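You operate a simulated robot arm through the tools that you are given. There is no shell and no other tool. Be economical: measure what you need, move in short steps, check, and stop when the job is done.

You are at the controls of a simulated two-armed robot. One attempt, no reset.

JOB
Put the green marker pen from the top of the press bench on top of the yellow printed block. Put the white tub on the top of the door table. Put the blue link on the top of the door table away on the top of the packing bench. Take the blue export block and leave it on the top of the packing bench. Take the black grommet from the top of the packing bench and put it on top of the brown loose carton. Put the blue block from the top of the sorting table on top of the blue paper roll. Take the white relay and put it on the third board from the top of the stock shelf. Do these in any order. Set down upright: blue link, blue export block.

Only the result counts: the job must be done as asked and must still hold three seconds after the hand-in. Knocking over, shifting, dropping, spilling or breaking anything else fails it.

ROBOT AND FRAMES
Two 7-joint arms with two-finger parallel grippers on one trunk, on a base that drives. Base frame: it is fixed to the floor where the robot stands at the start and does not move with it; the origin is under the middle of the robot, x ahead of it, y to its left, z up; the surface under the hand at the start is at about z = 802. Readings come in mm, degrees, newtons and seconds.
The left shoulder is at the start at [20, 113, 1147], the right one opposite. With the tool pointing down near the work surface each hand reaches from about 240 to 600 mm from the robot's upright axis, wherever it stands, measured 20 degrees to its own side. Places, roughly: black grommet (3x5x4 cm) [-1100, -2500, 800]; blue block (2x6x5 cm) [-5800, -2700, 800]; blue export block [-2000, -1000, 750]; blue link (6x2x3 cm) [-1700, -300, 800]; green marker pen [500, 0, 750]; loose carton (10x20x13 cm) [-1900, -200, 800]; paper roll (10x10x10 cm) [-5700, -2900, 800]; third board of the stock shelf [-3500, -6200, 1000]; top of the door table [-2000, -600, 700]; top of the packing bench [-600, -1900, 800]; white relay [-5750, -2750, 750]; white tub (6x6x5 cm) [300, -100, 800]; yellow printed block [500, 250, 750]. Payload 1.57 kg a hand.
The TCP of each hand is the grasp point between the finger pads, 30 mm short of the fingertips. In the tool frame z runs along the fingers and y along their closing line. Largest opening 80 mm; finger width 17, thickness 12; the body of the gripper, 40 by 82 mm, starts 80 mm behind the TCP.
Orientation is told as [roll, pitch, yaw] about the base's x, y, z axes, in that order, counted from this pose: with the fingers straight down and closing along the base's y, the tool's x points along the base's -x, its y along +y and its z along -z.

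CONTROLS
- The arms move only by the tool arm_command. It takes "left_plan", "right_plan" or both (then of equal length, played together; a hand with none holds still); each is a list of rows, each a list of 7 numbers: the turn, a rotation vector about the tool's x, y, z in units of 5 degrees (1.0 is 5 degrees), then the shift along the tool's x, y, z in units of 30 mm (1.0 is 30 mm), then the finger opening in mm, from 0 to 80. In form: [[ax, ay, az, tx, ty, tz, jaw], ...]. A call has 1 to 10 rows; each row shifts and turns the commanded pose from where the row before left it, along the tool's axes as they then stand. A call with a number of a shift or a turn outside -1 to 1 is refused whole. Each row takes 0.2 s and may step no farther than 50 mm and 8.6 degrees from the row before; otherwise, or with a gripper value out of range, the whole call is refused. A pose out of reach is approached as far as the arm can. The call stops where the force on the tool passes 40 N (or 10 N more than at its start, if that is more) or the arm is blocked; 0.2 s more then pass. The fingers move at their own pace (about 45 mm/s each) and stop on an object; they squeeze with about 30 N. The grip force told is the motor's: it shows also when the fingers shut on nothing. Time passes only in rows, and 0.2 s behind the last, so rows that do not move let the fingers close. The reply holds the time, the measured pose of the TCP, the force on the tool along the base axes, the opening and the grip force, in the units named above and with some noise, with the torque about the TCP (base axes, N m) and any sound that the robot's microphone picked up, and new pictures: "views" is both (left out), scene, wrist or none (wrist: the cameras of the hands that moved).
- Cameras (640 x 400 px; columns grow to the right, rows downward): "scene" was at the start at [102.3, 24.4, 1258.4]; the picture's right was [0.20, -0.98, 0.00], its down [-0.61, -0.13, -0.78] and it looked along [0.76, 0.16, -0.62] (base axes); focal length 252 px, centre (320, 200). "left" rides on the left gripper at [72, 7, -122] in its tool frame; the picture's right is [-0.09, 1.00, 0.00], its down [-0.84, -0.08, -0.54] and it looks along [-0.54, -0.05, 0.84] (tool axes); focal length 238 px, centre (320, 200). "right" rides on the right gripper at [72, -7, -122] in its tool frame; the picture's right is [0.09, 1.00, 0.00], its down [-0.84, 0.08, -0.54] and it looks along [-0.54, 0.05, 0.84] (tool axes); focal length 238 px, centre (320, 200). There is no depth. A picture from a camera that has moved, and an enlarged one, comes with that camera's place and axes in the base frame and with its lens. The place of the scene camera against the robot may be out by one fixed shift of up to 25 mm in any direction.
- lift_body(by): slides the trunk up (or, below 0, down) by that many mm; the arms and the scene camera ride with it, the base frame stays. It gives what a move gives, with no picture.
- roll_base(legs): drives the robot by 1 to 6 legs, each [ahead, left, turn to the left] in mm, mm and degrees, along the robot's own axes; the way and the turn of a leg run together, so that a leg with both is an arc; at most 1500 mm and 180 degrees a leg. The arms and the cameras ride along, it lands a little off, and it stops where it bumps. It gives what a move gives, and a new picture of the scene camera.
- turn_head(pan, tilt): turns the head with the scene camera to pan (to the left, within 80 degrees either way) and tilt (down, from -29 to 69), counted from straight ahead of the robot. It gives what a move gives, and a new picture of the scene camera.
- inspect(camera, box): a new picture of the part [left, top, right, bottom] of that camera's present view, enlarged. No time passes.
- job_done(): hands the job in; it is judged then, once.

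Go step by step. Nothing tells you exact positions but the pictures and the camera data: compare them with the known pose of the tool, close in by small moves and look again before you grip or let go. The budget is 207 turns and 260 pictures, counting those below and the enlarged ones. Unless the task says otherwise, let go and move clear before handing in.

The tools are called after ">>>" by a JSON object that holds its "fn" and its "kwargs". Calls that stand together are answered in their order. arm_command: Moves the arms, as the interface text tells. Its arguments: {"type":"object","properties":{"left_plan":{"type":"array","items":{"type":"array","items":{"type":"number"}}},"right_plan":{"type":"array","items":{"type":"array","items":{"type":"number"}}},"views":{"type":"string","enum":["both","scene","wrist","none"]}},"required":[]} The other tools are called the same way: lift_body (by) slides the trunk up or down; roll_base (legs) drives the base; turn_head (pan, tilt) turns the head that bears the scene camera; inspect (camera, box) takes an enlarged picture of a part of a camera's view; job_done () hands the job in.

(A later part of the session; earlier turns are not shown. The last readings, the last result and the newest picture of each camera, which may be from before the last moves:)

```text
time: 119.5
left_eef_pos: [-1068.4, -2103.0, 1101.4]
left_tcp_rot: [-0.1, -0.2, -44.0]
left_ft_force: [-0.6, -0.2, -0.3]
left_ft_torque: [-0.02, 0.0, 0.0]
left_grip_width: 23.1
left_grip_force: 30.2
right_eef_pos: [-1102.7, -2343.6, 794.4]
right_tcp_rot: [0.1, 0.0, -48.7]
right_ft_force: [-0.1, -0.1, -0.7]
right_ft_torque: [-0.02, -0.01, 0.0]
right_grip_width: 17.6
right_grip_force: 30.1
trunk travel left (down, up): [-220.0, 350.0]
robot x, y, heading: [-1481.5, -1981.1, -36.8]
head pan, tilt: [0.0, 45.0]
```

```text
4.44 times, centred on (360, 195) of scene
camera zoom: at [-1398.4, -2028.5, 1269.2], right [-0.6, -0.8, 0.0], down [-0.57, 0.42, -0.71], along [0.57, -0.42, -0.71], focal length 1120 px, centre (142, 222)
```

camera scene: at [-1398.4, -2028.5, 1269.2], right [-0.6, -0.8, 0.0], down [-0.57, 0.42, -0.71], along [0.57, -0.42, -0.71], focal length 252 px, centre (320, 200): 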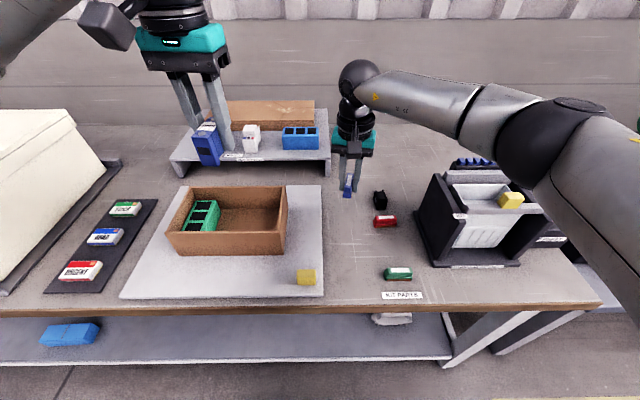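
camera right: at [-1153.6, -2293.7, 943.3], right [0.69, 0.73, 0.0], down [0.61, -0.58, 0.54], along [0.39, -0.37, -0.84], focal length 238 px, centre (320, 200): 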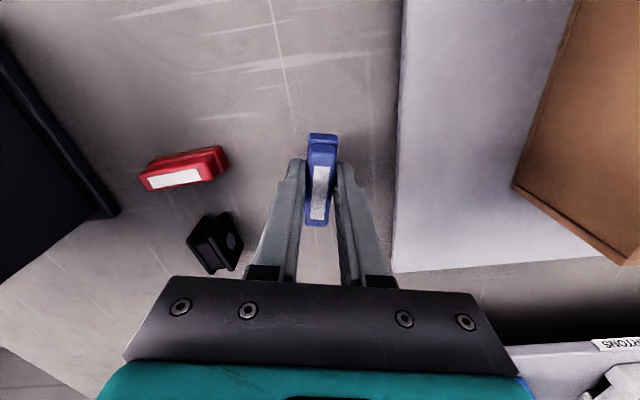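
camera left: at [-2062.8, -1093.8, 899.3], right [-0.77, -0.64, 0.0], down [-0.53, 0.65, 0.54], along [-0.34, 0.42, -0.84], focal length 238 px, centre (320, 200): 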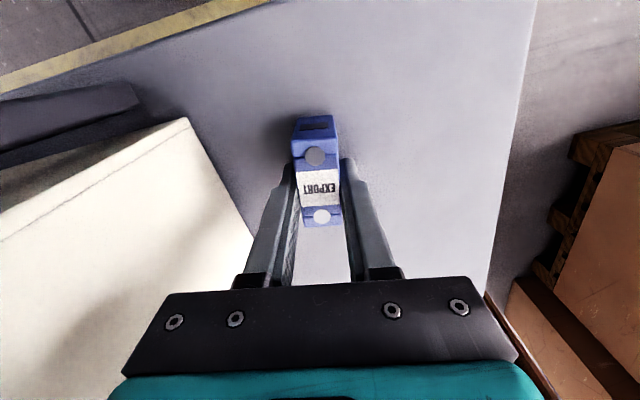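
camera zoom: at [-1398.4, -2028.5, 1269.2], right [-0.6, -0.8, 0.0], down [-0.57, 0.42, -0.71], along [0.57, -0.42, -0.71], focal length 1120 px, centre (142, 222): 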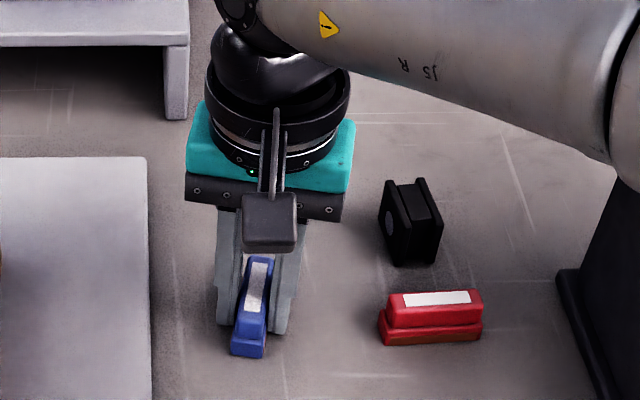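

>>> {"fn": "arm_command", "kwargs": {"right_plan": [[0, 0, 0, 0, 0, 0.1, 5], [0, 0, 0, 0, 0, 0.1, 5], [0, 0, 0, 0, 0, 0.1, 5], [0, 0, 0, 0, 0, 0.1, 5], [0, 0, 0, 0, 0, 0.0, 5]], "views": "wrist"}}

>>> {"fn": "inspect", "kwargs": {"camera": "scene", "box": [280, 120, 560, 300]}}

```text
time: 120.5
left_eef_pos: [-1070.2, -2103.1, 1100.7]
left_tcp_rot: [0.0, -0.1, -44.0]
left_ft_force: [0.0, -0.7, -0.2]
left_ft_torque: [0.02, 0.0, -0.02]
left_grip_width: 23.1
left_grip_force: 29.8
right_eef_pos: [-1099.5, -2344.8, 789.7]
right_tcp_rot: [0.2, -0.5, -48.8]
right_ft_force: [-3.0, 1.4, 13.5]
right_ft_torque: [0.08, 0.19, -0.04]
right_grip_width: 17.7
right_grip_force: 30.0
trunk travel left (down, up): [-220.0, 350.0]
robot x, y, heading: [-1478.3, -1980.1, -36.6]
head pan, tilt: [0.0, 45.0]
stopped in row 4 (right hand): the force on the tool passed its limit at 42 N (the readings are from after the stop); the commanded pose is now the measured one
camera right: at [-1152.3, -2295.1, 911.8], right [0.69, 0.72, 0.0], down [0.6, -0.58, 0.55], along [0.4, -0.38, -0.84], focal length 238 px, centre (320, 200)
```

right: 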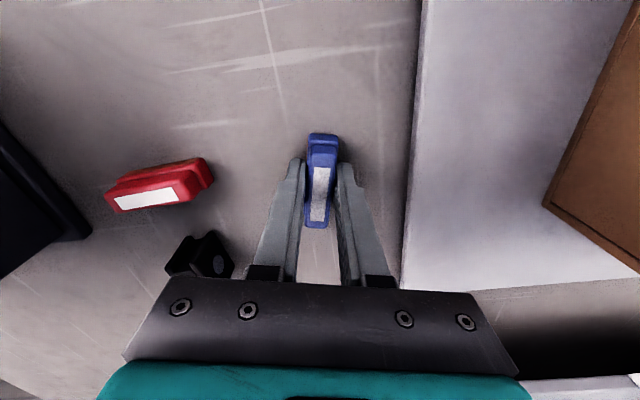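

```text
2.22 times, centred on (420, 210) of scene
camera zoom: at [-1398.9, -2028.1, 1269.0], right [-0.6, -0.8, 0.0], down [-0.57, 0.42, -0.71], along [0.57, -0.42, -0.71], focal length 560 px, centre (98, 178)
```

zoom: 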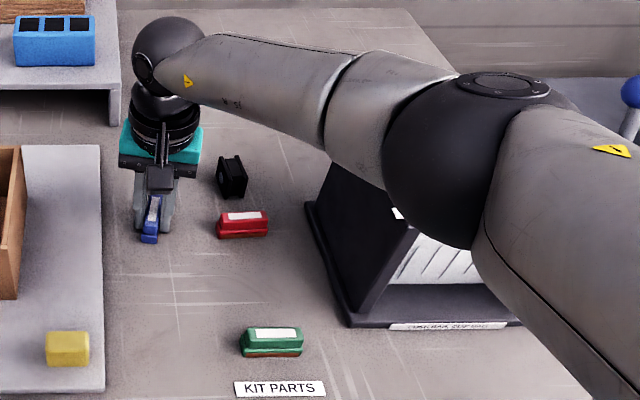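

Contact: the bench is at about z = 753. I release the link and rise straight up.

>>> {"fn": "arm_command", "kwargs": {"right_plan": [[0, 0, 0, 0, 0, -0.02, 17], [0, 0, 0, 0, 0, 0, 24], [0, 0, 0, 0, 0, 0, 32], [0, 0, 0, 0, 0, 0, 40], [0, 0, 0, 0, 0, -0.3, 40], [0, 0, 0, 0, 0, -1, 40], [0, 0, 0, 0, 0, -1, 40], [0, 0, 0, 0, 0, -1, 40], [0, 0, 0, 0, 0, -1, 40], [0, 0, 0, 0, 0, -1, 40]], "views": "none"}}

>>> {"fn": "arm_command", "kwargs": {"right_plan": [[0, 0, 0, 0, 0, -1, 60], [0, 0, 0, 0, 0, -1, 60], [0, 0, 0, 0, 0, -1, 60], [0, 0, 0, 0, 0, -1, 60], [0, 0, 0, 0, -1, 0, 60], [0, 0, 0, 0, -1, 0, 60], [0, 0, 0, 0, -1, 0, 60], [0, 0, 0, 0, -1, 0, 60], [0, 0, 0, 0, 0, 0, 60]]}}

>>> {"fn": "inspect", "kwargs": {"camera": "scene", "box": [280, 120, 480, 290]}}

```text
time: 122.7
left_eef_pos: [-1069.3, -2103.0, 1101.5]
left_tcp_rot: [0.0, -0.2, -44.0]
left_ft_force: [0.0, 0.9, -0.6]
left_ft_torque: [0.01, 0.02, 0.0]
left_grip_width: 23.0
left_grip_force: 30.0
right_eef_pos: [-1101.1, -2344.5, 948.1]
right_tcp_rot: [0.1, -0.3, -48.9]
right_ft_force: [-0.2, -1.2, 0.5]
right_ft_torque: [0.02, 0.02, -0.02]
right_grip_width: 40.1
right_grip_force: 0.0
trunk travel left (down, up): [-220.0, 350.0]
robot x, y, heading: [-1479.0, -1975.2, -36.8]
head pan, tilt: [0.0, 45.0]
```

```text
time: 124.7
left_eef_pos: [-1068.7, -2102.9, 1100.6]
left_tcp_rot: [0.0, 0.1, -43.9]
left_ft_force: [-0.3, 0.2, -0.3]
left_ft_torque: [0.01, 0.01, 0.01]
left_grip_width: 23.0
left_grip_force: 29.9
right_eef_pos: [-1192.1, -2424.6, 1066.6]
right_tcp_rot: [0.2, -0.4, -48.6]
right_ft_force: [0.5, 0.3, -0.2]
right_ft_torque: [-0.01, -0.02, 0.0]
right_grip_width: 60.1
right_grip_force: 0.1
trunk travel left (down, up): [-220.0, 350.0]
robot x, y, heading: [-1480.3, -1978.4, -36.8]
head pan, tilt: [0.0, 45.0]
camera scene: at [-1398.3, -2028.4, 1269.2], right [-0.6, -0.8, 0.0], down [-0.57, 0.42, -0.71], along [0.57, -0.42, -0.71], focal length 252 px, centre (320, 200)
camera right: at [-1245.3, -2374.6, 1189.4], right [0.69, 0.73, 0.0], down [0.61, -0.58, 0.55], along [0.4, -0.38, -0.84], focal length 238 px, centre (320, 200)
```

scene: 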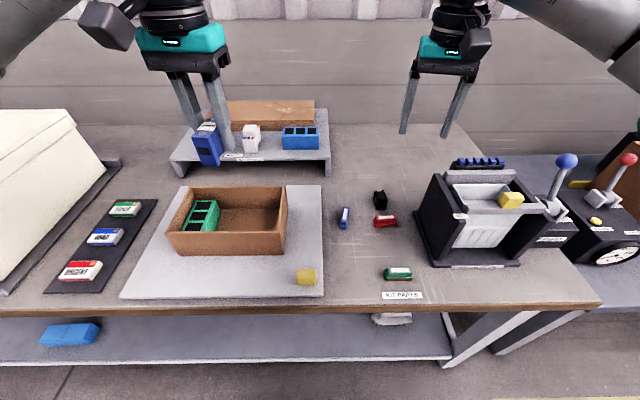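
right: 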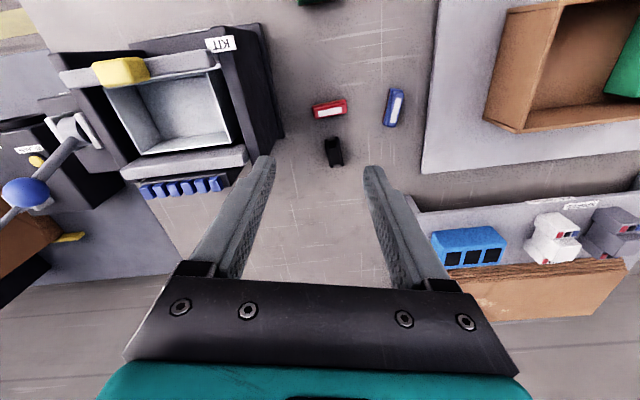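

```text
2.35 times, centred on (380, 205) of scene
camera zoom: at [-1398.3, -2028.4, 1269.2], right [-0.6, -0.8, 0.0], down [-0.57, 0.42, -0.71], along [0.57, -0.42, -0.71], focal length 593 px, centre (179, 188)
```

zoom: 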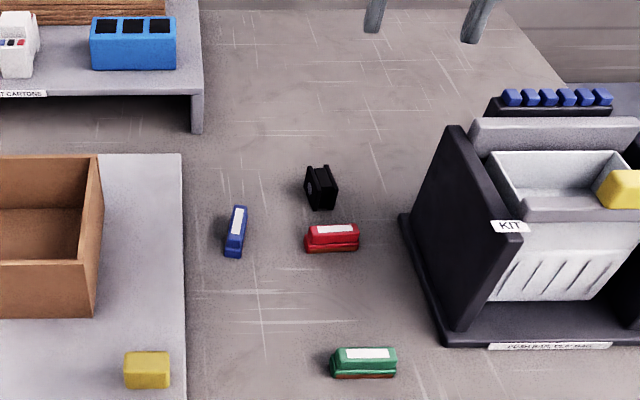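

The link stands on the packing bench. Next, the left hand carries the export block to about (-1198, -2286), with the right hand moving aside.

>>> {"fn": "arm_command", "kwargs": {"left_plan": [[0, 0, 0, -0.14, -0.92, 0, 10], [0, 0, 0, -0.14, -0.92, 0, 10], [0, 0, 0, -0.14, -0.92, 0, 10], [0, 0, 0, -0.14, -0.92, 0, 10], [0, 0, 0, -0.14, -0.92, 0, 10], [0, 0, 0, -0.14, -0.92, 0, 10], [0, 0, 0, -0.14, -0.92, 0, 10], [0, 0, 0, -0.14, -0.92, 0, 10], [0, 0, 0, 0, 0, 1, 10], [0, 0, 0, 0, 0, 1, 10]], "right_plan": [[0, 0, 0, 0, -1, 0, 60], [0, 0, 0, 0, -1, 0, 60], [0, 0, 0, 0, -1, 0, 60], [0, 0, 0, 0, -1, 0, 60], [0, 0, 0, 0, 0, 0, 60], [0, 0, 0, 0, 0, 0, 60], [0, 0, 0, 0, 0, 0, 60], [0, 0, 0, 0, 0, 0, 60], [0, 0, 0, 0, 0, 0, 60], [0, 0, 0, 0, 0, 0, 60]], "views": "none"}}

>>> {"fn": "arm_command", "kwargs": {"left_plan": [[0, 0, 0, 0, 0, 1, 10], [0, 0, 0, 0, 0, 1, 10], [0, 0, 0, 0, 0, 1, 10], [0, 0, 0, 0, 0, 1, 10], [0, 0, 0, 0, 0, 1, 10], [0, 0, 0, 0, 0, 1, 10], [0, 0, 0, 0, 0, 0, 10]]}}

```text
time: 126.9
left_eef_pos: [-1199.3, -2286.1, 1038.5]
left_tcp_rot: [-0.1, 0.0, -44.1]
left_ft_force: [0.1, -0.4, -0.7]
left_ft_torque: [-0.02, -0.03, -0.04]
left_grip_width: 23.3
left_grip_force: 29.4
right_eef_pos: [-1282.5, -2500.9, 1067.4]
right_tcp_rot: [0.1, -0.4, -48.9]
right_ft_force: [0.1, 1.0, -1.0]
right_ft_torque: [0.02, -0.02, 0.03]
right_grip_width: 59.8
right_grip_force: 0.1
trunk travel left (down, up): [-220.0, 350.0]
robot x, y, heading: [-1479.2, -1981.1, -36.6]
head pan, tilt: [0.0, 45.0]
```

```text
time: 128.5
left_eef_pos: [-1197.2, -2286.3, 861.2]
left_tcp_rot: [0.0, 0.0, -44.1]
left_ft_force: [-0.4, -0.3, -0.5]
left_ft_torque: [-0.02, 0.02, -0.01]
left_grip_width: 23.0
left_grip_force: 30.1
right_eef_pos: [-1282.6, -2500.8, 1068.7]
right_tcp_rot: [0.1, -0.5, -48.7]
right_ft_force: [1.2, -0.1, 0.3]
right_ft_torque: [0.0, 0.0, 0.03]
right_grip_width: 60.1
right_grip_force: 0.0
trunk travel left (down, up): [-220.0, 350.0]
robot x, y, heading: [-1477.0, -1981.2, -36.6]
head pan, tilt: [0.0, 45.0]
camera scene: at [-1398.5, -2028.6, 1269.2], right [-0.6, -0.8, 0.0], down [-0.57, 0.42, -0.71], along [0.57, -0.42, -0.71], focal length 252 px, centre (320, 200)
camera left: at [-1244.5, -2229.7, 983.1], right [0.76, 0.65, 0.0], down [0.55, -0.64, 0.54], along [0.35, -0.41, -0.84], focal length 238 px, centre (320, 200)
```

scene: 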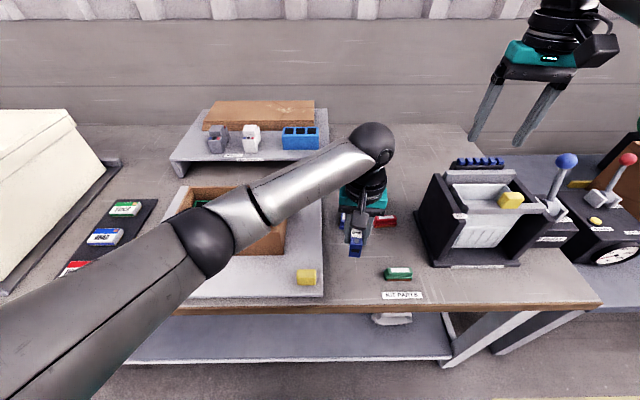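
left: 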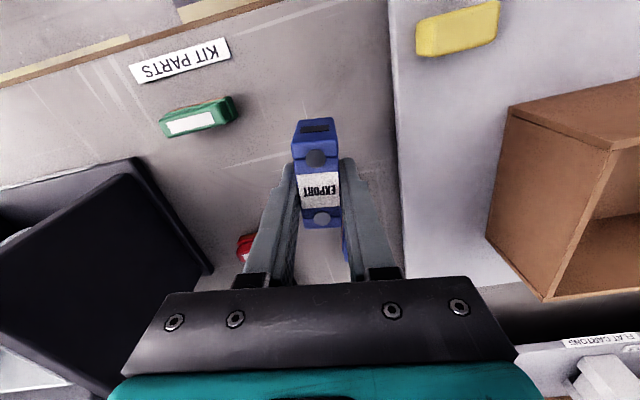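

>>> {"fn": "arm_command", "kwargs": {"left_plan": [[0, 0, 0, 0, 0, 1, 10], [0, 0, 0, 0, 0, 0.9, 10], [0, 0, 0, 0, 0, 0.1, 10], [0, 0, 0, 0, 0, 0.1, 10], [0, 0, 0, 0, 0, 0.08, 10], [0, 0, 0, 0, 0, 0, 10]], "views": "none"}}

>>> {"fn": "arm_command", "kwargs": {"left_plan": [[0, 0, 0, 0, 0, 0.07, 10], [0, 0, 0, 0, 0, 0.07, 10], [0, 0, 0, 0, 0, 0, 10]], "views": "none"}}

```text
time: 129.9
left_eef_pos: [-1197.4, -2284.5, 797.4]
left_tcp_rot: [-0.1, -0.2, -44.0]
left_ft_force: [1.9, 1.9, 14.4]
left_ft_torque: [0.38, 0.22, -0.04]
left_grip_width: 23.1
left_grip_force: 29.7
right_eef_pos: [-1283.3, -2500.9, 1067.5]
right_tcp_rot: [0.0, -0.4, -48.8]
right_ft_force: [-0.6, -0.4, -0.9]
right_ft_torque: [0.03, 0.01, 0.02]
right_grip_width: 60.2
right_grip_force: 0.1
trunk travel left (down, up): [-220.0, 350.0]
robot x, y, heading: [-1479.5, -1982.5, -36.7]
head pan, tilt: [0.0, 45.0]
```

```text
time: 130.7
left_eef_pos: [-1196.6, -2285.1, 792.5]
left_tcp_rot: [-0.1, -0.4, -43.9]
left_ft_force: [3.8, 4.1, 26.6]
left_ft_torque: [0.02, -0.16, -0.04]
left_grip_width: 23.2
left_grip_force: 30.1
right_eef_pos: [-1283.3, -2500.6, 1068.5]
right_tcp_rot: [0.1, -0.4, -48.7]
right_ft_force: [-0.9, 0.8, 0.6]
right_ft_torque: [0.01, 0.02, 0.01]
right_grip_width: 60.1
right_grip_force: 0.0
trunk travel left (down, up): [-220.0, 350.0]
robot x, y, heading: [-1477.1, -1983.4, -36.5]
head pan, tilt: [0.0, 45.0]
```

Block is down on the bench. I release gently and rise, then move the left hand aside.

>>> {"fn": "arm_command", "kwargs": {"left_plan": [[0, 0, 0, 0, 0, -0.03, 22], [0, 0, 0, 0, 0, 0, 28], [0, 0, 0, 0, 0, 0, 38], [0, 0, 0, 0, 0, 0, 46], [0, 0, 0, 0, 0, -0.4, 46], [0, 0, 0, 0, 0, -1, 46], [0, 0, 0, 0, 0, -1, 46], [0, 0, 0, 0, 0, -1, 46], [0, 0, 0, 0, 0, -1, 46], [0, 0, 0, 0, 0, -1, 46]], "views": "none"}}

>>> {"fn": "arm_command", "kwargs": {"left_plan": [[0, 0, 0, 0, 0, -1, 46], [0, 0, 0, 0, 0, -1, 46], [0, 0, 0, 0, 1, -1, 46], [0, 0, 0, 0, 1, 0, 46], [0, 0, 0, 0, 1, 0, 46], [0, 0, 0, 0, 1, 0, 46], [0, 0, 0, 0, 1, 0, 46], [0, 0, 0, 0, 1, 0, 46], [0, 0, 0, 0, 1, 0, 46], [0, 0, 0, 0, 0, 0, 46]], "views": "none"}}

>>> {"fn": "inspect", "kwargs": {"camera": "scene", "box": [300, 140, 440, 280]}}

>>> {"fn": "inspect", "kwargs": {"camera": "right", "box": [240, 0, 560, 200]}}

```text
time: 132.9
left_eef_pos: [-1196.2, -2287.3, 953.2]
left_tcp_rot: [0.0, 0.0, -44.0]
left_ft_force: [0.0, -0.1, 0.1]
left_ft_torque: [0.01, -0.01, 0.01]
left_grip_width: 46.3
left_grip_force: 0.0
right_eef_pos: [-1282.5, -2500.5, 1068.0]
right_tcp_rot: [0.1, -0.3, -48.9]
right_ft_force: [0.7, -0.8, 0.5]
right_ft_torque: [0.0, -0.04, -0.03]
right_grip_width: 59.9
right_grip_force: 0.1
trunk travel left (down, up): [-220.0, 350.0]
robot x, y, heading: [-1480.2, -1978.8, -36.8]
head pan, tilt: [0.0, 45.0]
```

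```text
time: 135.1
left_eef_pos: [-1052.3, -2135.4, 1044.8]
left_tcp_rot: [0.0, 0.0, -44.0]
left_ft_force: [-0.5, 1.1, -0.8]
left_ft_torque: [0.02, -0.01, 0.0]
left_grip_width: 45.7
left_grip_force: 0.0
right_eef_pos: [-1281.7, -2500.6, 1068.4]
right_tcp_rot: [0.1, -0.3, -48.8]
right_ft_force: [-0.1, -0.2, -0.2]
right_ft_torque: [0.03, 0.04, 0.01]
right_grip_width: 60.0
right_grip_force: 0.0
trunk travel left (down, up): [-220.0, 350.0]
robot x, y, heading: [-1480.2, -1977.5, -36.7]
head pan, tilt: [0.0, 45.0]
```

```text
2.86 times, centred on (370, 210) of scene
camera zoom: at [-1398.6, -2028.7, 1269.2], right [-0.6, -0.8, 0.0], down [-0.57, 0.42, -0.71], along [0.57, -0.42, -0.71], focal length 720 px, centre (177, 171)
```

zoom: 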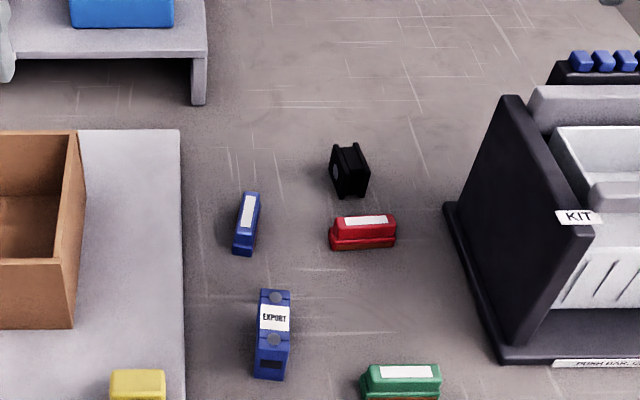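

```text
2.00 times, centred on (400, 100) of right
camera zoom: at [-1335.7, -2451.5, 1189.4], right [0.69, 0.73, 0.0], down [0.61, -0.58, 0.55], along [0.4, -0.38, -0.84], focal length 477 px, centre (160, 400)
```

zoom: 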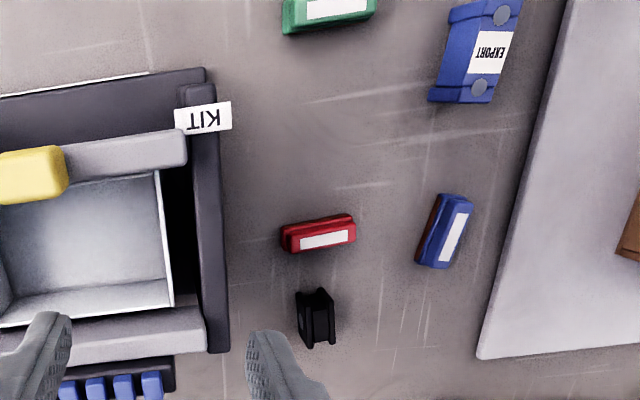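

Both pieces stand on the packing bench. Next is the grommet near (-1118, -2460); I shift right 150 and forward 60 for reach.

>>> {"fn": "roll_base", "kwargs": {"legs": [[60, -150, 0]]}}

>>> {"fn": "inspect", "kwargs": {"camera": "right", "box": [240, 0, 640, 250]}}

```text
time: 136.5
left_eef_pos: [-1093.4, -2289.6, 1044.8]
left_tcp_rot: [0.0, 0.0, -44.0]
left_ft_force: [-0.4, -0.5, -0.3]
left_ft_torque: [0.05, -0.04, 0.0]
left_grip_width: 46.1
left_grip_force: 0.1
right_eef_pos: [-1322.2, -2656.9, 1067.3]
right_tcp_rot: [0.2, -0.4, -48.6]
right_ft_force: [-0.9, 0.2, 0.2]
right_ft_torque: [0.0, -0.03, 0.0]
right_grip_width: 60.2
right_grip_force: 0.0
trunk travel left (down, up): [-220.0, 350.0]
robot x, y, heading: [-1520.6, -2133.5, -36.8]
head pan, tilt: [0.0, 45.0]
camera scene: at [-1439.3, -2184.0, 1269.1], right [-0.6, -0.8, 0.0], down [-0.57, 0.42, -0.71], along [0.57, -0.42, -0.71], focal length 252 px, centre (320, 200)
```

scene: 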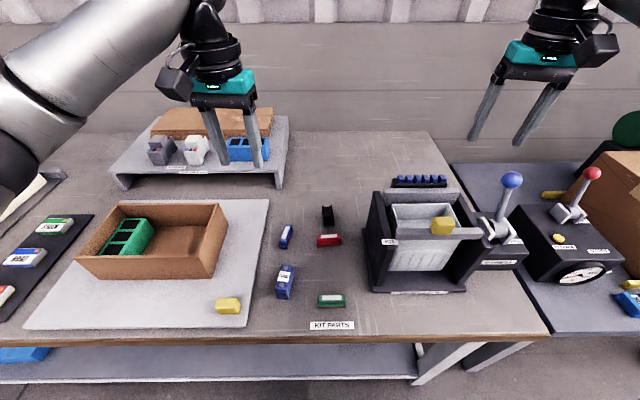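

```text
1.60 times, centred on (440, 125) of right
camera zoom: at [-1375.5, -2606.6, 1189.2], right [0.69, 0.73, 0.0], down [0.61, -0.58, 0.55], along [0.4, -0.37, -0.84], focal length 381 px, centre (128, 320)
```

zoom: 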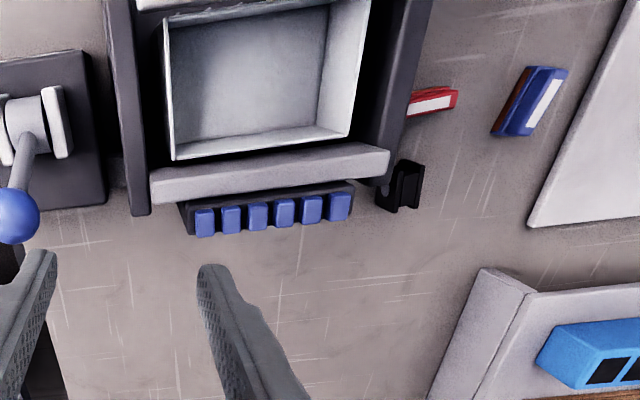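

>>> {"fn": "arm_command", "kwargs": {"right_plan": [[0, 0, 0, 0.05, 1, 0, 60], [0, 0, 0, 0.05, 1, 0, 60], [0, 0, 0, 0.05, 1, 0, 60], [0, 0, 0, 0.05, 1, 0, 60], [0, 0, 0, 0.05, 1, 0, 60], [0, 0, 0, 0.05, 1, 0, 60], [0, 0, 0, 0.05, 1, 0, 60], [0, 0, 0, 0.05, 1, 0, 60], [0, 0, 0, 0.05, 1, 0, 60], [0, 0, 0, 0.05, 0.4, 0, 60]], "left_plan": [[0, 0, 0, 0.5, 1, 0, 60], [0, 0, 0, 0.5, 1, 0, 60], [0, 0, 0, 0.5, 1, 0, 60], [0, 0, 0, 0.5, 1, 0, 60], [0, 0, 0, 0.5, 1, 0, 60], [0, 0, 0, 0, 0, 0, 60], [0, 0, 0, 0, 0, 0, 60], [0, 0, 0, 0, 0, 0, 60], [0, 0, 0, 0, 0, 0, 60], [0, 0, 0, 0, 0, 0, 60]], "views": "none"}}

>>> {"fn": "inspect", "kwargs": {"camera": "right", "box": [200, 40, 440, 220]}}

```text
time: 138.7
left_eef_pos: [-1043.4, -2127.8, 1043.5]
left_tcp_rot: [0.1, -0.2, -44.0]
left_ft_force: [0.9, 0.2, -0.1]
left_ft_torque: [0.0, -0.03, -0.01]
left_grip_width: 60.2
left_grip_force: 0.0
right_eef_pos: [-1119.4, -2457.3, 1068.1]
right_tcp_rot: [0.1, -0.4, -48.7]
right_ft_force: [0.3, 0.2, 0.4]
right_ft_torque: [-0.02, 0.01, -0.01]
right_grip_width: 60.1
right_grip_force: 0.1
trunk travel left (down, up): [-220.0, 350.0]
robot x, y, heading: [-1520.6, -2138.9, -36.6]
head pan, tilt: [0.0, 45.0]
```

```text
2.22 times, centred on (320, 130) of right
camera zoom: at [-1172.5, -2408.2, 1190.4], right [0.69, 0.73, 0.0], down [0.61, -0.57, 0.55], along [0.4, -0.38, -0.84], focal length 530 px, centre (320, 356)
```

zoom: 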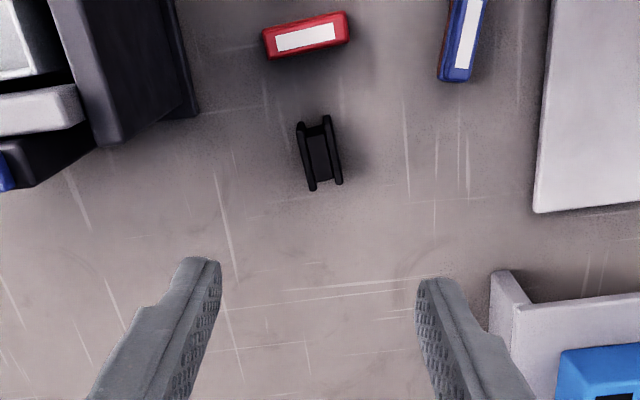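

The grommet is near (-1110, -2469) with its axis at -33°. I align and descend over it.

>>> {"fn": "arm_command", "kwargs": {"right_plan": [[0, 0, 0, -0.5, 0, 0, 54], [0, 0, -0.8, 0, 0, 1, 54], [0, 0, -0.8, 0, 0, 1, 54], [0, 0, -0.8, 0, 0, 1, 54], [0, 0, -0.8, 0, 0, 1, 54], [0, 0, 0, 0, 0, 1, 54], [0, 0, 0, 0, 0, 1, 54], [0, 0, 0, 0, 0, 0, 54]], "views": "none"}}

>>> {"fn": "inspect", "kwargs": {"camera": "right", "box": [200, 60, 440, 240]}}

```text
time: 140.5
left_eef_pos: [-1044.0, -2128.7, 1044.0]
left_tcp_rot: [0.0, -0.1, -43.9]
left_ft_force: [0.2, -0.1, 0.3]
left_ft_torque: [0.01, 0.0, -0.01]
left_grip_width: 59.8
left_grip_force: 0.1
right_eef_pos: [-1109.6, -2470.6, 887.8]
right_tcp_rot: [0.0, -0.3, -32.6]
right_ft_force: [0.4, 0.4, 0.0]
right_ft_torque: [-0.01, 0.01, -0.01]
right_grip_width: 54.2
right_grip_force: 0.1
trunk travel left (down, up): [-220.0, 350.0]
robot x, y, heading: [-1518.1, -2132.0, -36.6]
head pan, tilt: [0.0, 45.0]
```

```text
2.22 times, centred on (320, 150) of right
camera zoom: at [-1173.9, -2437.2, 1009.4], right [0.46, 0.89, 0.0], down [0.74, -0.38, 0.55], along [0.49, -0.25, -0.84], focal length 530 px, centre (320, 311)
```

zoom: 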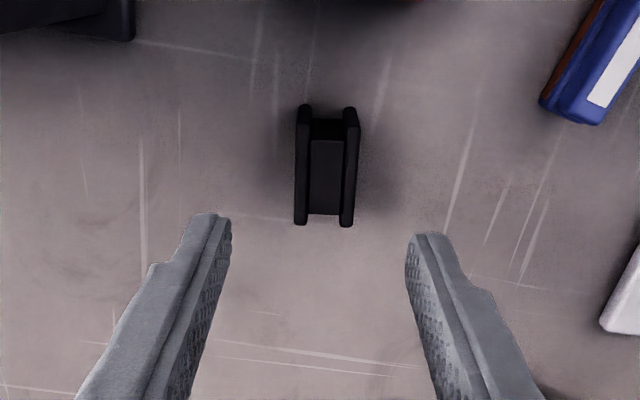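

>>> {"fn": "arm_command", "kwargs": {"right_plan": [[0, 0, 0, 0.08, 0.1, 1, 54], [0, 0, 0, 0, 0, 1, 54], [0, 0, 0, 0, 0, 1, 54], [0, 0, 0, 0, 0, 0.2, 54], [0, 0, 0, 0, 0, 0, 54], [0, 0, 0, 0, 0, 0, 10], [0, 0, 0, 0, 0, 0, 10], [0, 0, 0, 0, 0, 0, 10], [0, 0, 0, 0, 0, 0, 10]], "views": "wrist"}}

```text
time: 142.5
left_eef_pos: [-1043.2, -2128.8, 1043.7]
left_tcp_rot: [0.1, 0.1, -43.9]
left_ft_force: [0.8, 0.4, -0.3]
left_ft_torque: [-0.04, 0.0, 0.01]
left_grip_width: 59.9
left_grip_force: 0.0
right_eef_pos: [-1110.9, -2468.4, 791.1]
right_tcp_rot: [0.0, -0.4, -32.5]
right_ft_force: [-0.5, -1.2, 0.2]
right_ft_torque: [0.01, 0.0, -0.01]
right_grip_width: 25.5
right_grip_force: 30.0
trunk travel left (down, up): [-220.0, 350.0]
robot x, y, heading: [-1516.9, -2134.6, -36.8]
head pan, tilt: [0.0, 45.0]
camera right: at [-1175.6, -2434.5, 913.2], right [0.46, 0.89, 0.0], down [0.74, -0.38, 0.55], along [0.49, -0.25, -0.84], focal length 238 px, centre (320, 200)
```

right: 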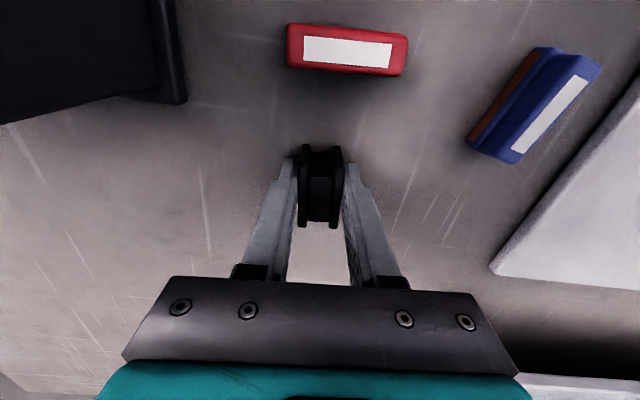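

Grommet gripped. I lift, back out, turn to face along the aisle, and reverse toward the door table's right end, from where the carton is within reach.

>>> {"fn": "arm_command", "kwargs": {"right_plan": [[0, 0, 0, 0, 0, -0.5, 10], [0, 0, 0, 0, 0, -1, 10], [0, 0, 0, 0, 0, -1, 10], [0, 0, 0, 0, 0, -1, 10], [0, 0, 0, 0, 0, -1, 10], [0, 0, 0, 0, 0, -1, 10], [0, 0, 0, 0, 0, -1, 10], [0, 0, 0, 0, 0, -1, 10], [0, 0, 0, 0, 0, -1, 10], [0, 0, 0, 0, 0, -1, 10]], "views": "none"}}

>>> {"fn": "roll_base", "kwargs": {"legs": [[-450, 0, 0], [0, 0, -90], [-900, 0, 0], [-800, 0, 0]]}}

>>> {"fn": "turn_head", "kwargs": {"pan": -60, "tilt": 35}}

```text
time: 144.7
left_eef_pos: [-1043.1, -2127.7, 1043.0]
left_tcp_rot: [0.0, -0.1, -43.8]
left_ft_force: [0.4, -0.2, 0.7]
left_ft_torque: [0.02, -0.01, 0.01]
left_grip_width: 60.1
left_grip_force: 0.1
right_eef_pos: [-1110.3, -2465.9, 1079.1]
right_tcp_rot: [0.1, -0.4, -32.8]
right_ft_force: [-0.5, 0.0, 0.6]
right_ft_torque: [-0.02, 0.0, 0.0]
right_grip_width: 25.4
right_grip_force: 30.3
trunk travel left (down, up): [-220.0, 350.0]
robot x, y, heading: [-1522.8, -2136.9, -36.4]
head pan, tilt: [0.0, 45.0]
```

```text
time: 159.3
left_eef_pos: [-871.0, -996.3, 1044.3]
left_tcp_rot: [0.0, -0.1, -133.5]
left_ft_force: [0.1, 0.0, 0.4]
left_ft_torque: [-0.03, -0.01, 0.02]
left_grip_width: 59.9
left_grip_force: 0.1
right_eef_pos: [-1208.6, -929.8, 1079.2]
right_tcp_rot: [0.0, -0.2, -122.3]
right_ft_force: [-0.5, 0.4, -0.2]
right_ft_torque: [-0.01, 0.0, 0.02]
right_grip_width: 25.2
right_grip_force: 30.3
trunk travel left (down, up): [-220.0, 350.0]
robot x, y, heading: [-880.8, -522.6, -126.2]
head pan, tilt: [0.0, 45.0]
camera scene: at [-926.5, -586.0, 1269.2], right [-0.81, 0.59, 0.0], down [0.42, 0.57, -0.71], along [-0.42, -0.57, -0.71], focal length 252 px, centre (320, 200)
```

scene: 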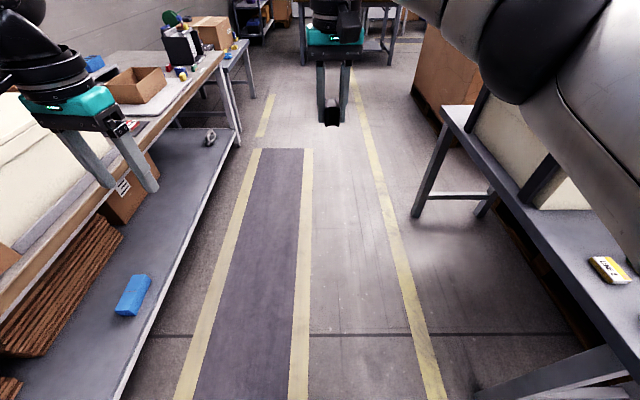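

```text
time: 160.6
left_eef_pos: [-872.3, -996.8, 1044.7]
left_tcp_rot: [0.0, -0.1, -133.6]
left_ft_force: [-0.5, 0.8, 0.1]
left_ft_torque: [-0.02, -0.02, -0.03]
left_grip_width: 59.6
left_grip_force: 0.0
right_eef_pos: [-1209.4, -930.3, 1078.6]
right_tcp_rot: [0.1, -0.4, -122.5]
right_ft_force: [0.2, -0.3, -1.1]
right_ft_torque: [-0.03, 0.01, 0.0]
right_grip_width: 25.1
right_grip_force: 30.1
trunk travel left (down, up): [-220.0, 350.0]
robot x, y, heading: [-881.1, -521.8, -126.1]
head pan, tilt: [-60.0, 35.0]
camera scene: at [-966.0, -511.1, 1284.0], right [0.11, 0.99, 0.0], down [0.57, -0.06, -0.82], along [-0.81, 0.09, -0.57], focal length 252 px, centre (320, 200)
```

scene: 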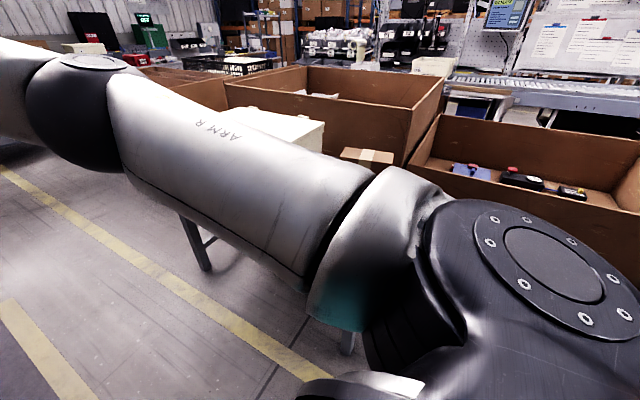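

>>> {"fn": "roll_base", "kwargs": {"legs": [[-130, 0, -1], [0, -690, 0]]}}

>>> {"fn": "turn_head", "kwargs": {"pan": -10, "tilt": 45}}

```text
time: 165.2
left_eef_pos: [-1329.8, -492.6, 1042.8]
left_tcp_rot: [0.0, 0.0, -134.2]
left_ft_force: [0.1, 0.4, -0.1]
left_ft_torque: [0.02, 0.0, -0.01]
left_grip_width: 59.7
left_grip_force: 0.0
right_eef_pos: [-1666.4, -423.7, 1078.8]
right_tcp_rot: [0.0, -0.4, -122.9]
right_ft_force: [-0.3, 0.0, 0.2]
right_ft_torque: [0.0, 0.0, -0.02]
right_grip_width: 25.0
right_grip_force: 29.9
trunk travel left (down, up): [-220.0, 350.0]
robot x, y, heading: [-1333.2, -14.1, -126.8]
head pan, tilt: [-60.0, 35.0]
camera scene: at [-1419.6, -6.0, 1284.0], right [0.12, 0.99, 0.0], down [0.57, -0.07, -0.82], along [-0.81, 0.1, -0.57], focal length 252 px, centre (320, 200)
```

scene: 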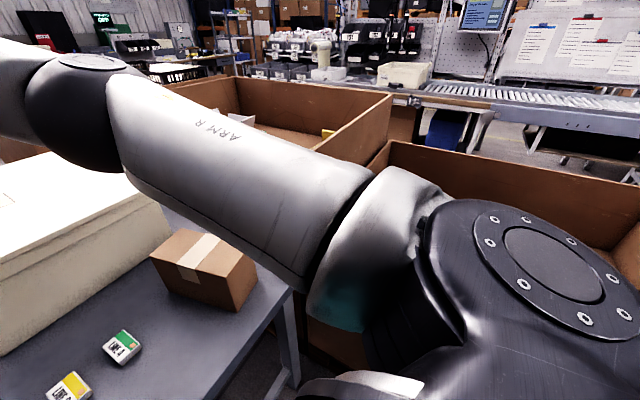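

```text
time: 166.4
left_eef_pos: [-1330.0, -492.8, 1044.3]
left_tcp_rot: [0.0, 0.0, -134.3]
left_ft_force: [0.8, -0.5, -0.2]
left_ft_torque: [0.01, 0.02, -0.02]
left_grip_width: 59.8
left_grip_force: 0.1
right_eef_pos: [-1666.8, -424.1, 1078.0]
right_tcp_rot: [0.0, -0.4, -122.9]
right_ft_force: [-0.6, -0.9, -0.2]
right_ft_torque: [0.0, 0.04, 0.01]
right_grip_width: 24.6
right_grip_force: 29.8
trunk travel left (down, up): [-220.0, 350.0]
robot x, y, heading: [-1338.0, -17.5, -126.8]
head pan, tilt: [-10.0, 45.0]
camera scene: at [-1391.4, -72.3, 1269.2], right [-0.68, 0.73, 0.0], down [0.52, 0.48, -0.71], along [-0.52, -0.48, -0.71], focal length 252 px, centre (320, 200)
```

scene: 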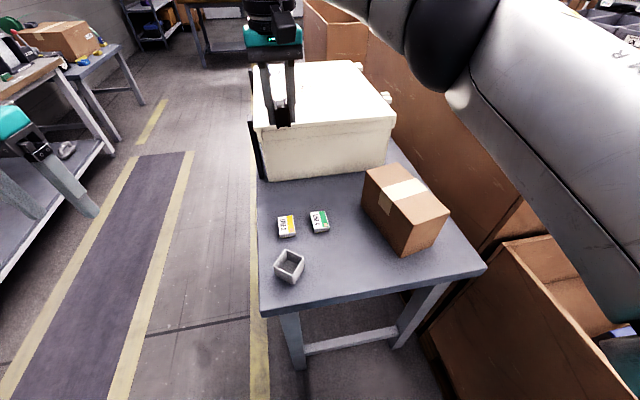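

The carton top is in clear view near (-1845, -217). I bring the right hand with the grommet above it.

>>> {"fn": "arm_command", "kwargs": {"right_plan": [[0, 0, 0, 0.285, -0.95, 0, 10], [0, 0, 0, 0.285, -0.95, 0, 10], [0, 0, 0, 0.285, -0.95, 0, 10], [0, 0, 0, 0.285, -0.95, 0, 10], [0, 0, 0, 0.285, -0.95, 0, 10], [0, 0, 0, 0.285, -0.95, 0, 10], [0, 0, 0, 0.285, -0.95, 0, 10], [0, 0, 0, 0.285, -0.95, 0, 10], [0, 0, 0, 0.285, -0.95, 0, 10], [0, 0, 0, 0, 0, 0, 10]]}}

```text
time: 168.6
left_eef_pos: [-1329.6, -492.4, 1044.1]
left_tcp_rot: [0.0, 0.0, -134.2]
left_ft_force: [0.6, 0.0, 0.0]
left_ft_torque: [-0.01, 0.02, -0.04]
left_grip_width: 59.9
left_grip_force: 0.1
right_eef_pos: [-1840.6, -218.0, 1076.2]
right_tcp_rot: [0.1, -0.3, -123.1]
right_ft_force: [-0.4, 0.1, -0.4]
right_ft_torque: [-0.02, 0.03, 0.06]
right_grip_width: 25.0
right_grip_force: 29.5
trunk travel left (down, up): [-220.0, 350.0]
robot x, y, heading: [-1338.2, -15.0, -126.6]
head pan, tilt: [-10.0, 45.0]
camera scene: at [-1391.2, -72.5, 1269.2], right [-0.68, 0.73, 0.0], down [0.52, 0.48, -0.71], along [-0.52, -0.48, -0.71], focal length 252 px, centre (320, 200)
camera right: at [-1806.8, -154.0, 1198.5], right [0.89, -0.46, 0.0], down [-0.39, -0.74, 0.55], along [-0.26, -0.48, -0.84], focal length 238 px, centre (320, 200)
```

scene: 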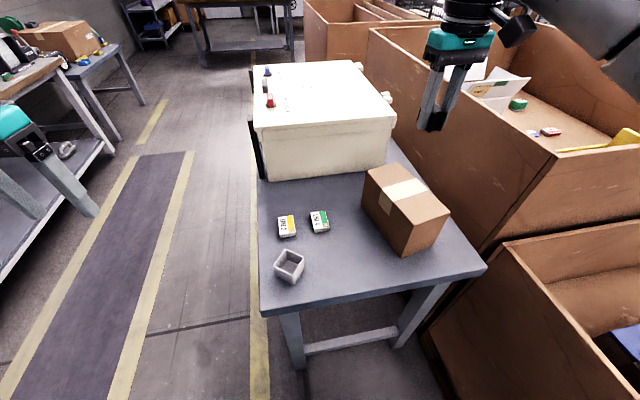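
right: 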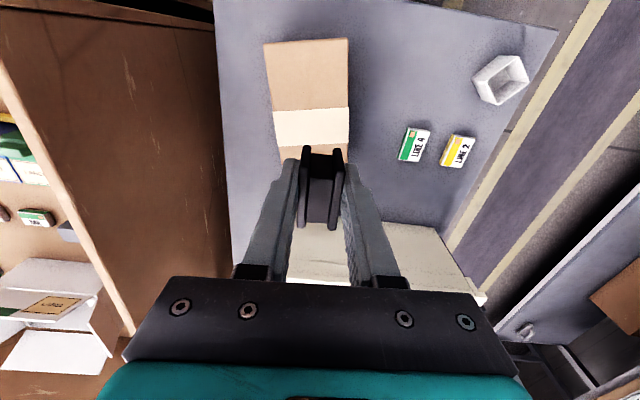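

>>> {"fn": "arm_command", "kwargs": {"right_plan": [[0, 0, 0, -0.53, -0.2, 0, 10], [0, 0, 0, -0.52, -0.19, 0, 10], [0, 0, 0, 0, 0, 1, 10], [0, 0, 0, 0, 0, 1, 10], [0, 0, 0, 0, 0, 1, 10], [0, 0, 0, 0, 0, 1, 10], [0, 0, 0, 0, 0, 1, 10], [0, 0, 0, 0, 0, 1, 10], [0, 0, 0, 0, 0, 0, 10]]}}

>>> {"fn": "inspect", "kwargs": {"camera": "scene", "box": [340, 140, 480, 260]}}

```text
time: 170.6
left_eef_pos: [-1329.3, -492.0, 1043.9]
left_tcp_rot: [0.0, -0.2, -134.2]
left_ft_force: [0.3, 0.8, -0.1]
left_ft_torque: [-0.02, 0.01, 0.04]
left_grip_width: 60.2
left_grip_force: 0.1
right_eef_pos: [-1867.0, -240.2, 900.7]
right_tcp_rot: [0.0, -0.8, -123.1]
right_ft_force: [-1.7, 3.5, 26.0]
right_ft_torque: [0.41, -0.15, 0.02]
right_grip_width: 24.7
right_grip_force: 30.2
trunk travel left (down, up): [-220.0, 350.0]
robot x, y, heading: [-1330.6, -16.6, -127.1]
head pan, tilt: [-10.0, 45.0]
camera scene: at [-1389.6, -71.1, 1269.6], right [-0.68, 0.73, 0.0], down [0.52, 0.48, -0.71], along [-0.52, -0.48, -0.71], focal length 252 px, centre (320, 200)
camera right: at [-1832.8, -174.9, 1022.0], right [0.88, -0.47, 0.0], down [-0.39, -0.74, 0.55], along [-0.26, -0.49, -0.83], focal length 238 px, centre (320, 200)
```

scene: 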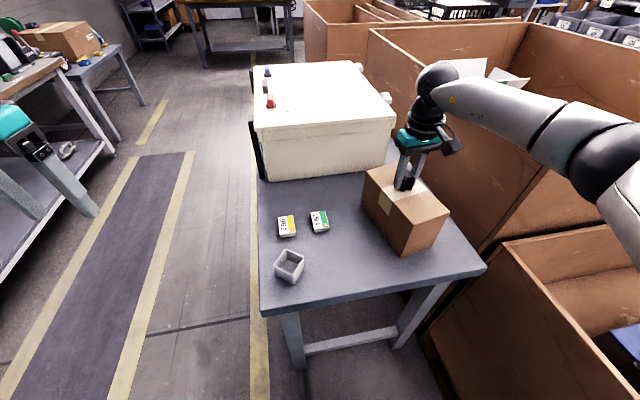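
right: 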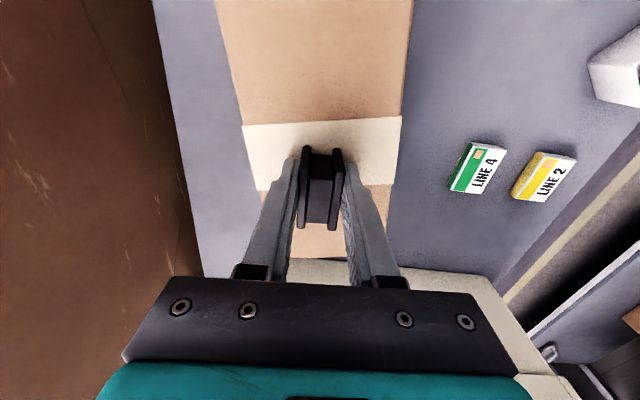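

```text
3.33 times, centred on (410, 200) of scene
camera zoom: at [-1389.6, -71.1, 1269.6], right [-0.68, 0.73, 0.0], down [0.52, 0.48, -0.71], along [-0.52, -0.48, -0.71], focal length 840 px, centre (20, 200)
```

zoom: 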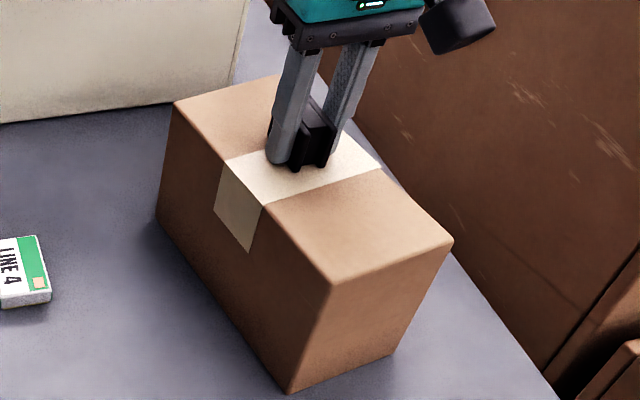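

The grommet is already resting on the carton (26 N). I ease off 2 mm, release and rise.

>>> {"fn": "arm_command", "kwargs": {"right_plan": [[0, 0, 0, 0, 0, -0.06, 24], [0, 0, 0, 0, 0, -0.02, 24], [0, 0, 0, 0, 0, 0, 30], [0, 0, 0, 0, 0, 0, 40], [0, 0, 0, 0, 0, 0, 48], [0, 0, 0, 0, 0, -0.3, 50], [0, 0, 0, 0, 0, -1, 50], [0, 0, 0, 0, 0, -1, 50], [0, 0, 0, 0, 0, -1, 50], [0, 0, 0, 0, 0, -1, 50]]}}

>>> {"fn": "inspect", "kwargs": {"camera": "scene", "box": [340, 140, 480, 260]}}

```text
time: 172.8
left_eef_pos: [-1330.0, -492.7, 1044.5]
left_tcp_rot: [0.0, -0.1, -134.3]
left_ft_force: [0.7, 0.4, 0.5]
left_ft_torque: [0.0, 0.0, 0.01]
left_grip_width: 59.9
left_grip_force: 0.1
right_eef_pos: [-1866.1, -239.4, 1027.4]
right_tcp_rot: [0.1, -0.4, -123.1]
right_ft_force: [0.0, 0.5, 0.1]
right_ft_torque: [0.01, 0.0, -0.01]
right_grip_width: 50.0
right_grip_force: 0.0
trunk travel left (down, up): [-220.0, 350.0]
robot x, y, heading: [-1335.6, -14.9, -126.9]
head pan, tilt: [-10.0, 45.0]
camera scene: at [-1391.1, -72.4, 1269.2], right [-0.68, 0.73, 0.0], down [0.52, 0.48, -0.71], along [-0.52, -0.48, -0.71], focal length 252 px, centre (320, 200)
camera right: at [-1833.2, -175.9, 1149.6], right [0.89, -0.46, 0.0], down [-0.39, -0.74, 0.55], along [-0.25, -0.48, -0.84], focal length 238 px, centre (320, 200)
```

scene: 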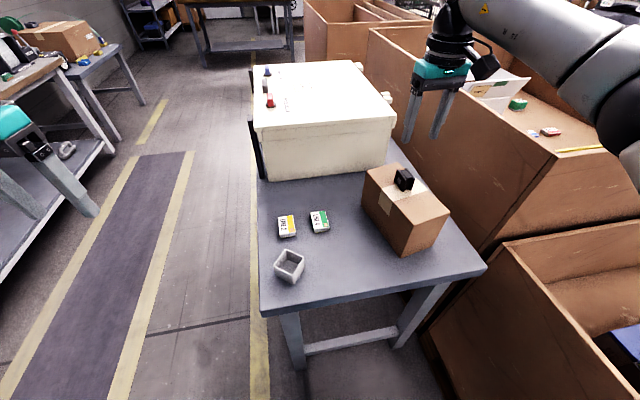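
right: 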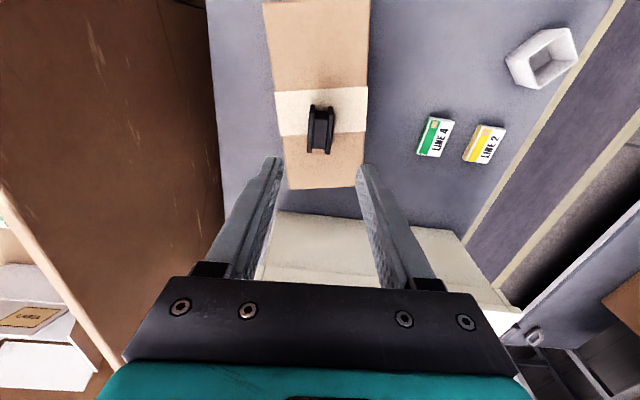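

```text
3.33 times, centred on (410, 200) of scene
camera zoom: at [-1391.1, -72.4, 1269.2], right [-0.68, 0.73, 0.0], down [0.52, 0.48, -0.71], along [-0.52, -0.48, -0.71], focal length 840 px, centre (20, 200)
```

zoom: 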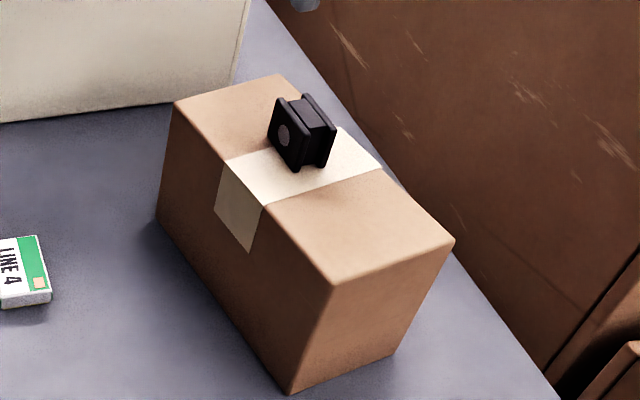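

The grommet sits on the carton. Now I leave for the sorting table: back into the aisle and forward along it, then look.

>>> {"fn": "roll_base", "kwargs": {"legs": [[0, 640, 0], [1400, 0, 0], [900, 0, 0]]}}

>>> {"fn": "turn_head", "kwargs": {"pan": -20, "tilt": 15}}

>>> {"fn": "turn_head", "kwargs": {"pan": -60, "tilt": 15}}

```text
time: 187.2
left_eef_pos: [-2215.8, -2704.5, 1044.5]
left_tcp_rot: [0.0, 0.1, -134.7]
left_ft_force: [0.0, -0.6, 0.5]
left_ft_torque: [0.0, 0.0, 0.01]
left_grip_width: 60.1
left_grip_force: 0.0
right_eef_pos: [-2750.9, -2447.2, 1026.8]
right_tcp_rot: [0.0, -0.3, -123.6]
right_ft_force: [0.5, -0.9, -0.7]
right_ft_torque: [0.0, -0.04, 0.0]
right_grip_width: 49.8
right_grip_force: 0.1
trunk travel left (down, up): [-220.0, 350.0]
robot x, y, heading: [-2217.3, -2229.0, -127.5]
head pan, tilt: [-10.0, 45.0]
camera scene: at [-2273.7, -2283.3, 1269.1], right [-0.68, 0.74, 0.0], down [0.52, 0.48, -0.71], along [-0.52, -0.48, -0.71], focal length 252 px, centre (320, 200)
```

scene: 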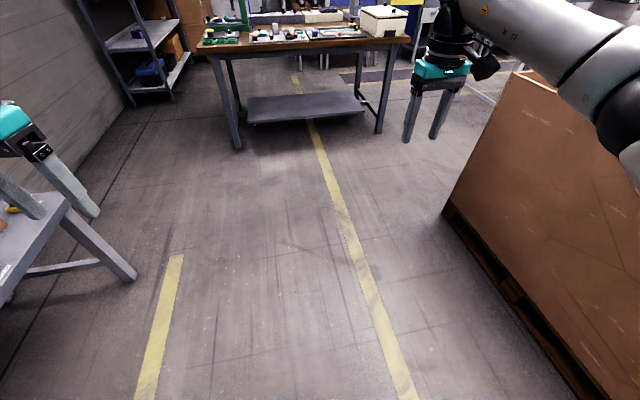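

```text
time: 188.2
left_eef_pos: [-2216.7, -2703.9, 1043.8]
left_tcp_rot: [0.0, 0.0, -134.7]
left_ft_force: [0.2, 0.0, 0.1]
left_ft_torque: [-0.01, 0.01, 0.0]
left_grip_width: 60.1
left_grip_force: 0.2
right_eef_pos: [-2751.1, -2446.7, 1028.3]
right_tcp_rot: [-0.1, -0.4, -123.5]
right_ft_force: [0.1, 0.0, 0.5]
right_ft_torque: [0.02, 0.02, -0.02]
right_grip_width: 50.0
right_grip_force: 0.0
trunk travel left (down, up): [-220.0, 350.0]
robot x, y, heading: [-2215.9, -2224.9, -127.2]
head pan, tilt: [-20.0, 15.0]
camera scene: at [-2292.4, -2278.5, 1315.9], right [-0.54, 0.84, 0.0], down [0.22, 0.14, -0.97], along [-0.81, -0.52, -0.26], focal length 252 px, centre (320, 200)
```

scene: 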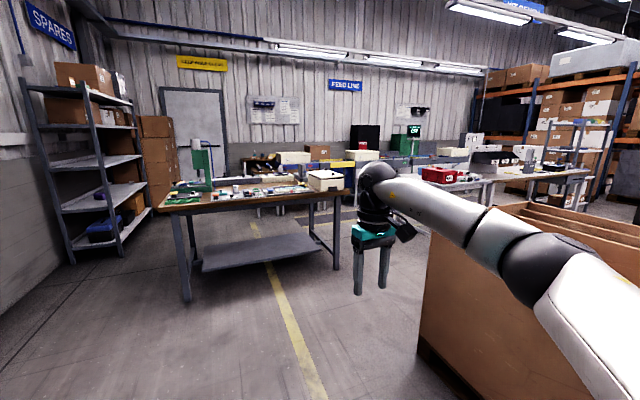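

```text
time: 189.2
left_eef_pos: [-2215.9, -2704.4, 1042.8]
left_tcp_rot: [0.0, -0.1, -134.7]
left_ft_force: [-0.1, 0.8, -0.3]
left_ft_torque: [-0.01, 0.03, 0.0]
left_grip_width: 59.8
left_grip_force: 0.0
right_eef_pos: [-2751.2, -2446.2, 1026.6]
right_tcp_rot: [0.1, -0.3, -123.5]
right_ft_force: [-0.2, 1.1, 0.5]
right_ft_torque: [-0.03, 0.01, -0.03]
right_grip_width: 50.0
right_grip_force: 0.0
trunk travel left (down, up): [-220.0, 350.0]
robot x, y, heading: [-2215.8, -2230.4, -127.6]
head pan, tilt: [-60.0, 15.0]
camera scene: at [-2306.3, -2216.1, 1316.0], right [0.13, 0.99, 0.0], down [0.26, -0.03, -0.97], along [-0.96, 0.12, -0.26], focal length 252 px, centre (320, 200)
```

scene: 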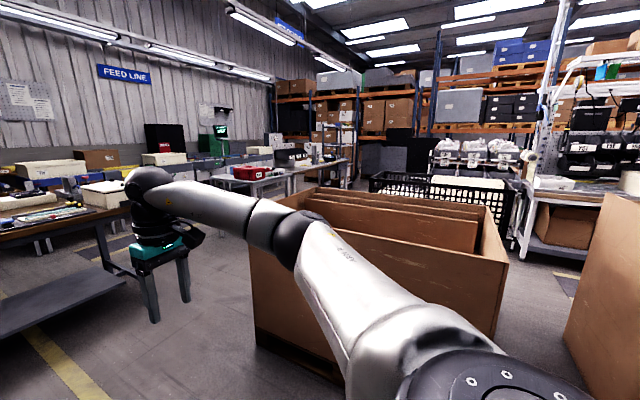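

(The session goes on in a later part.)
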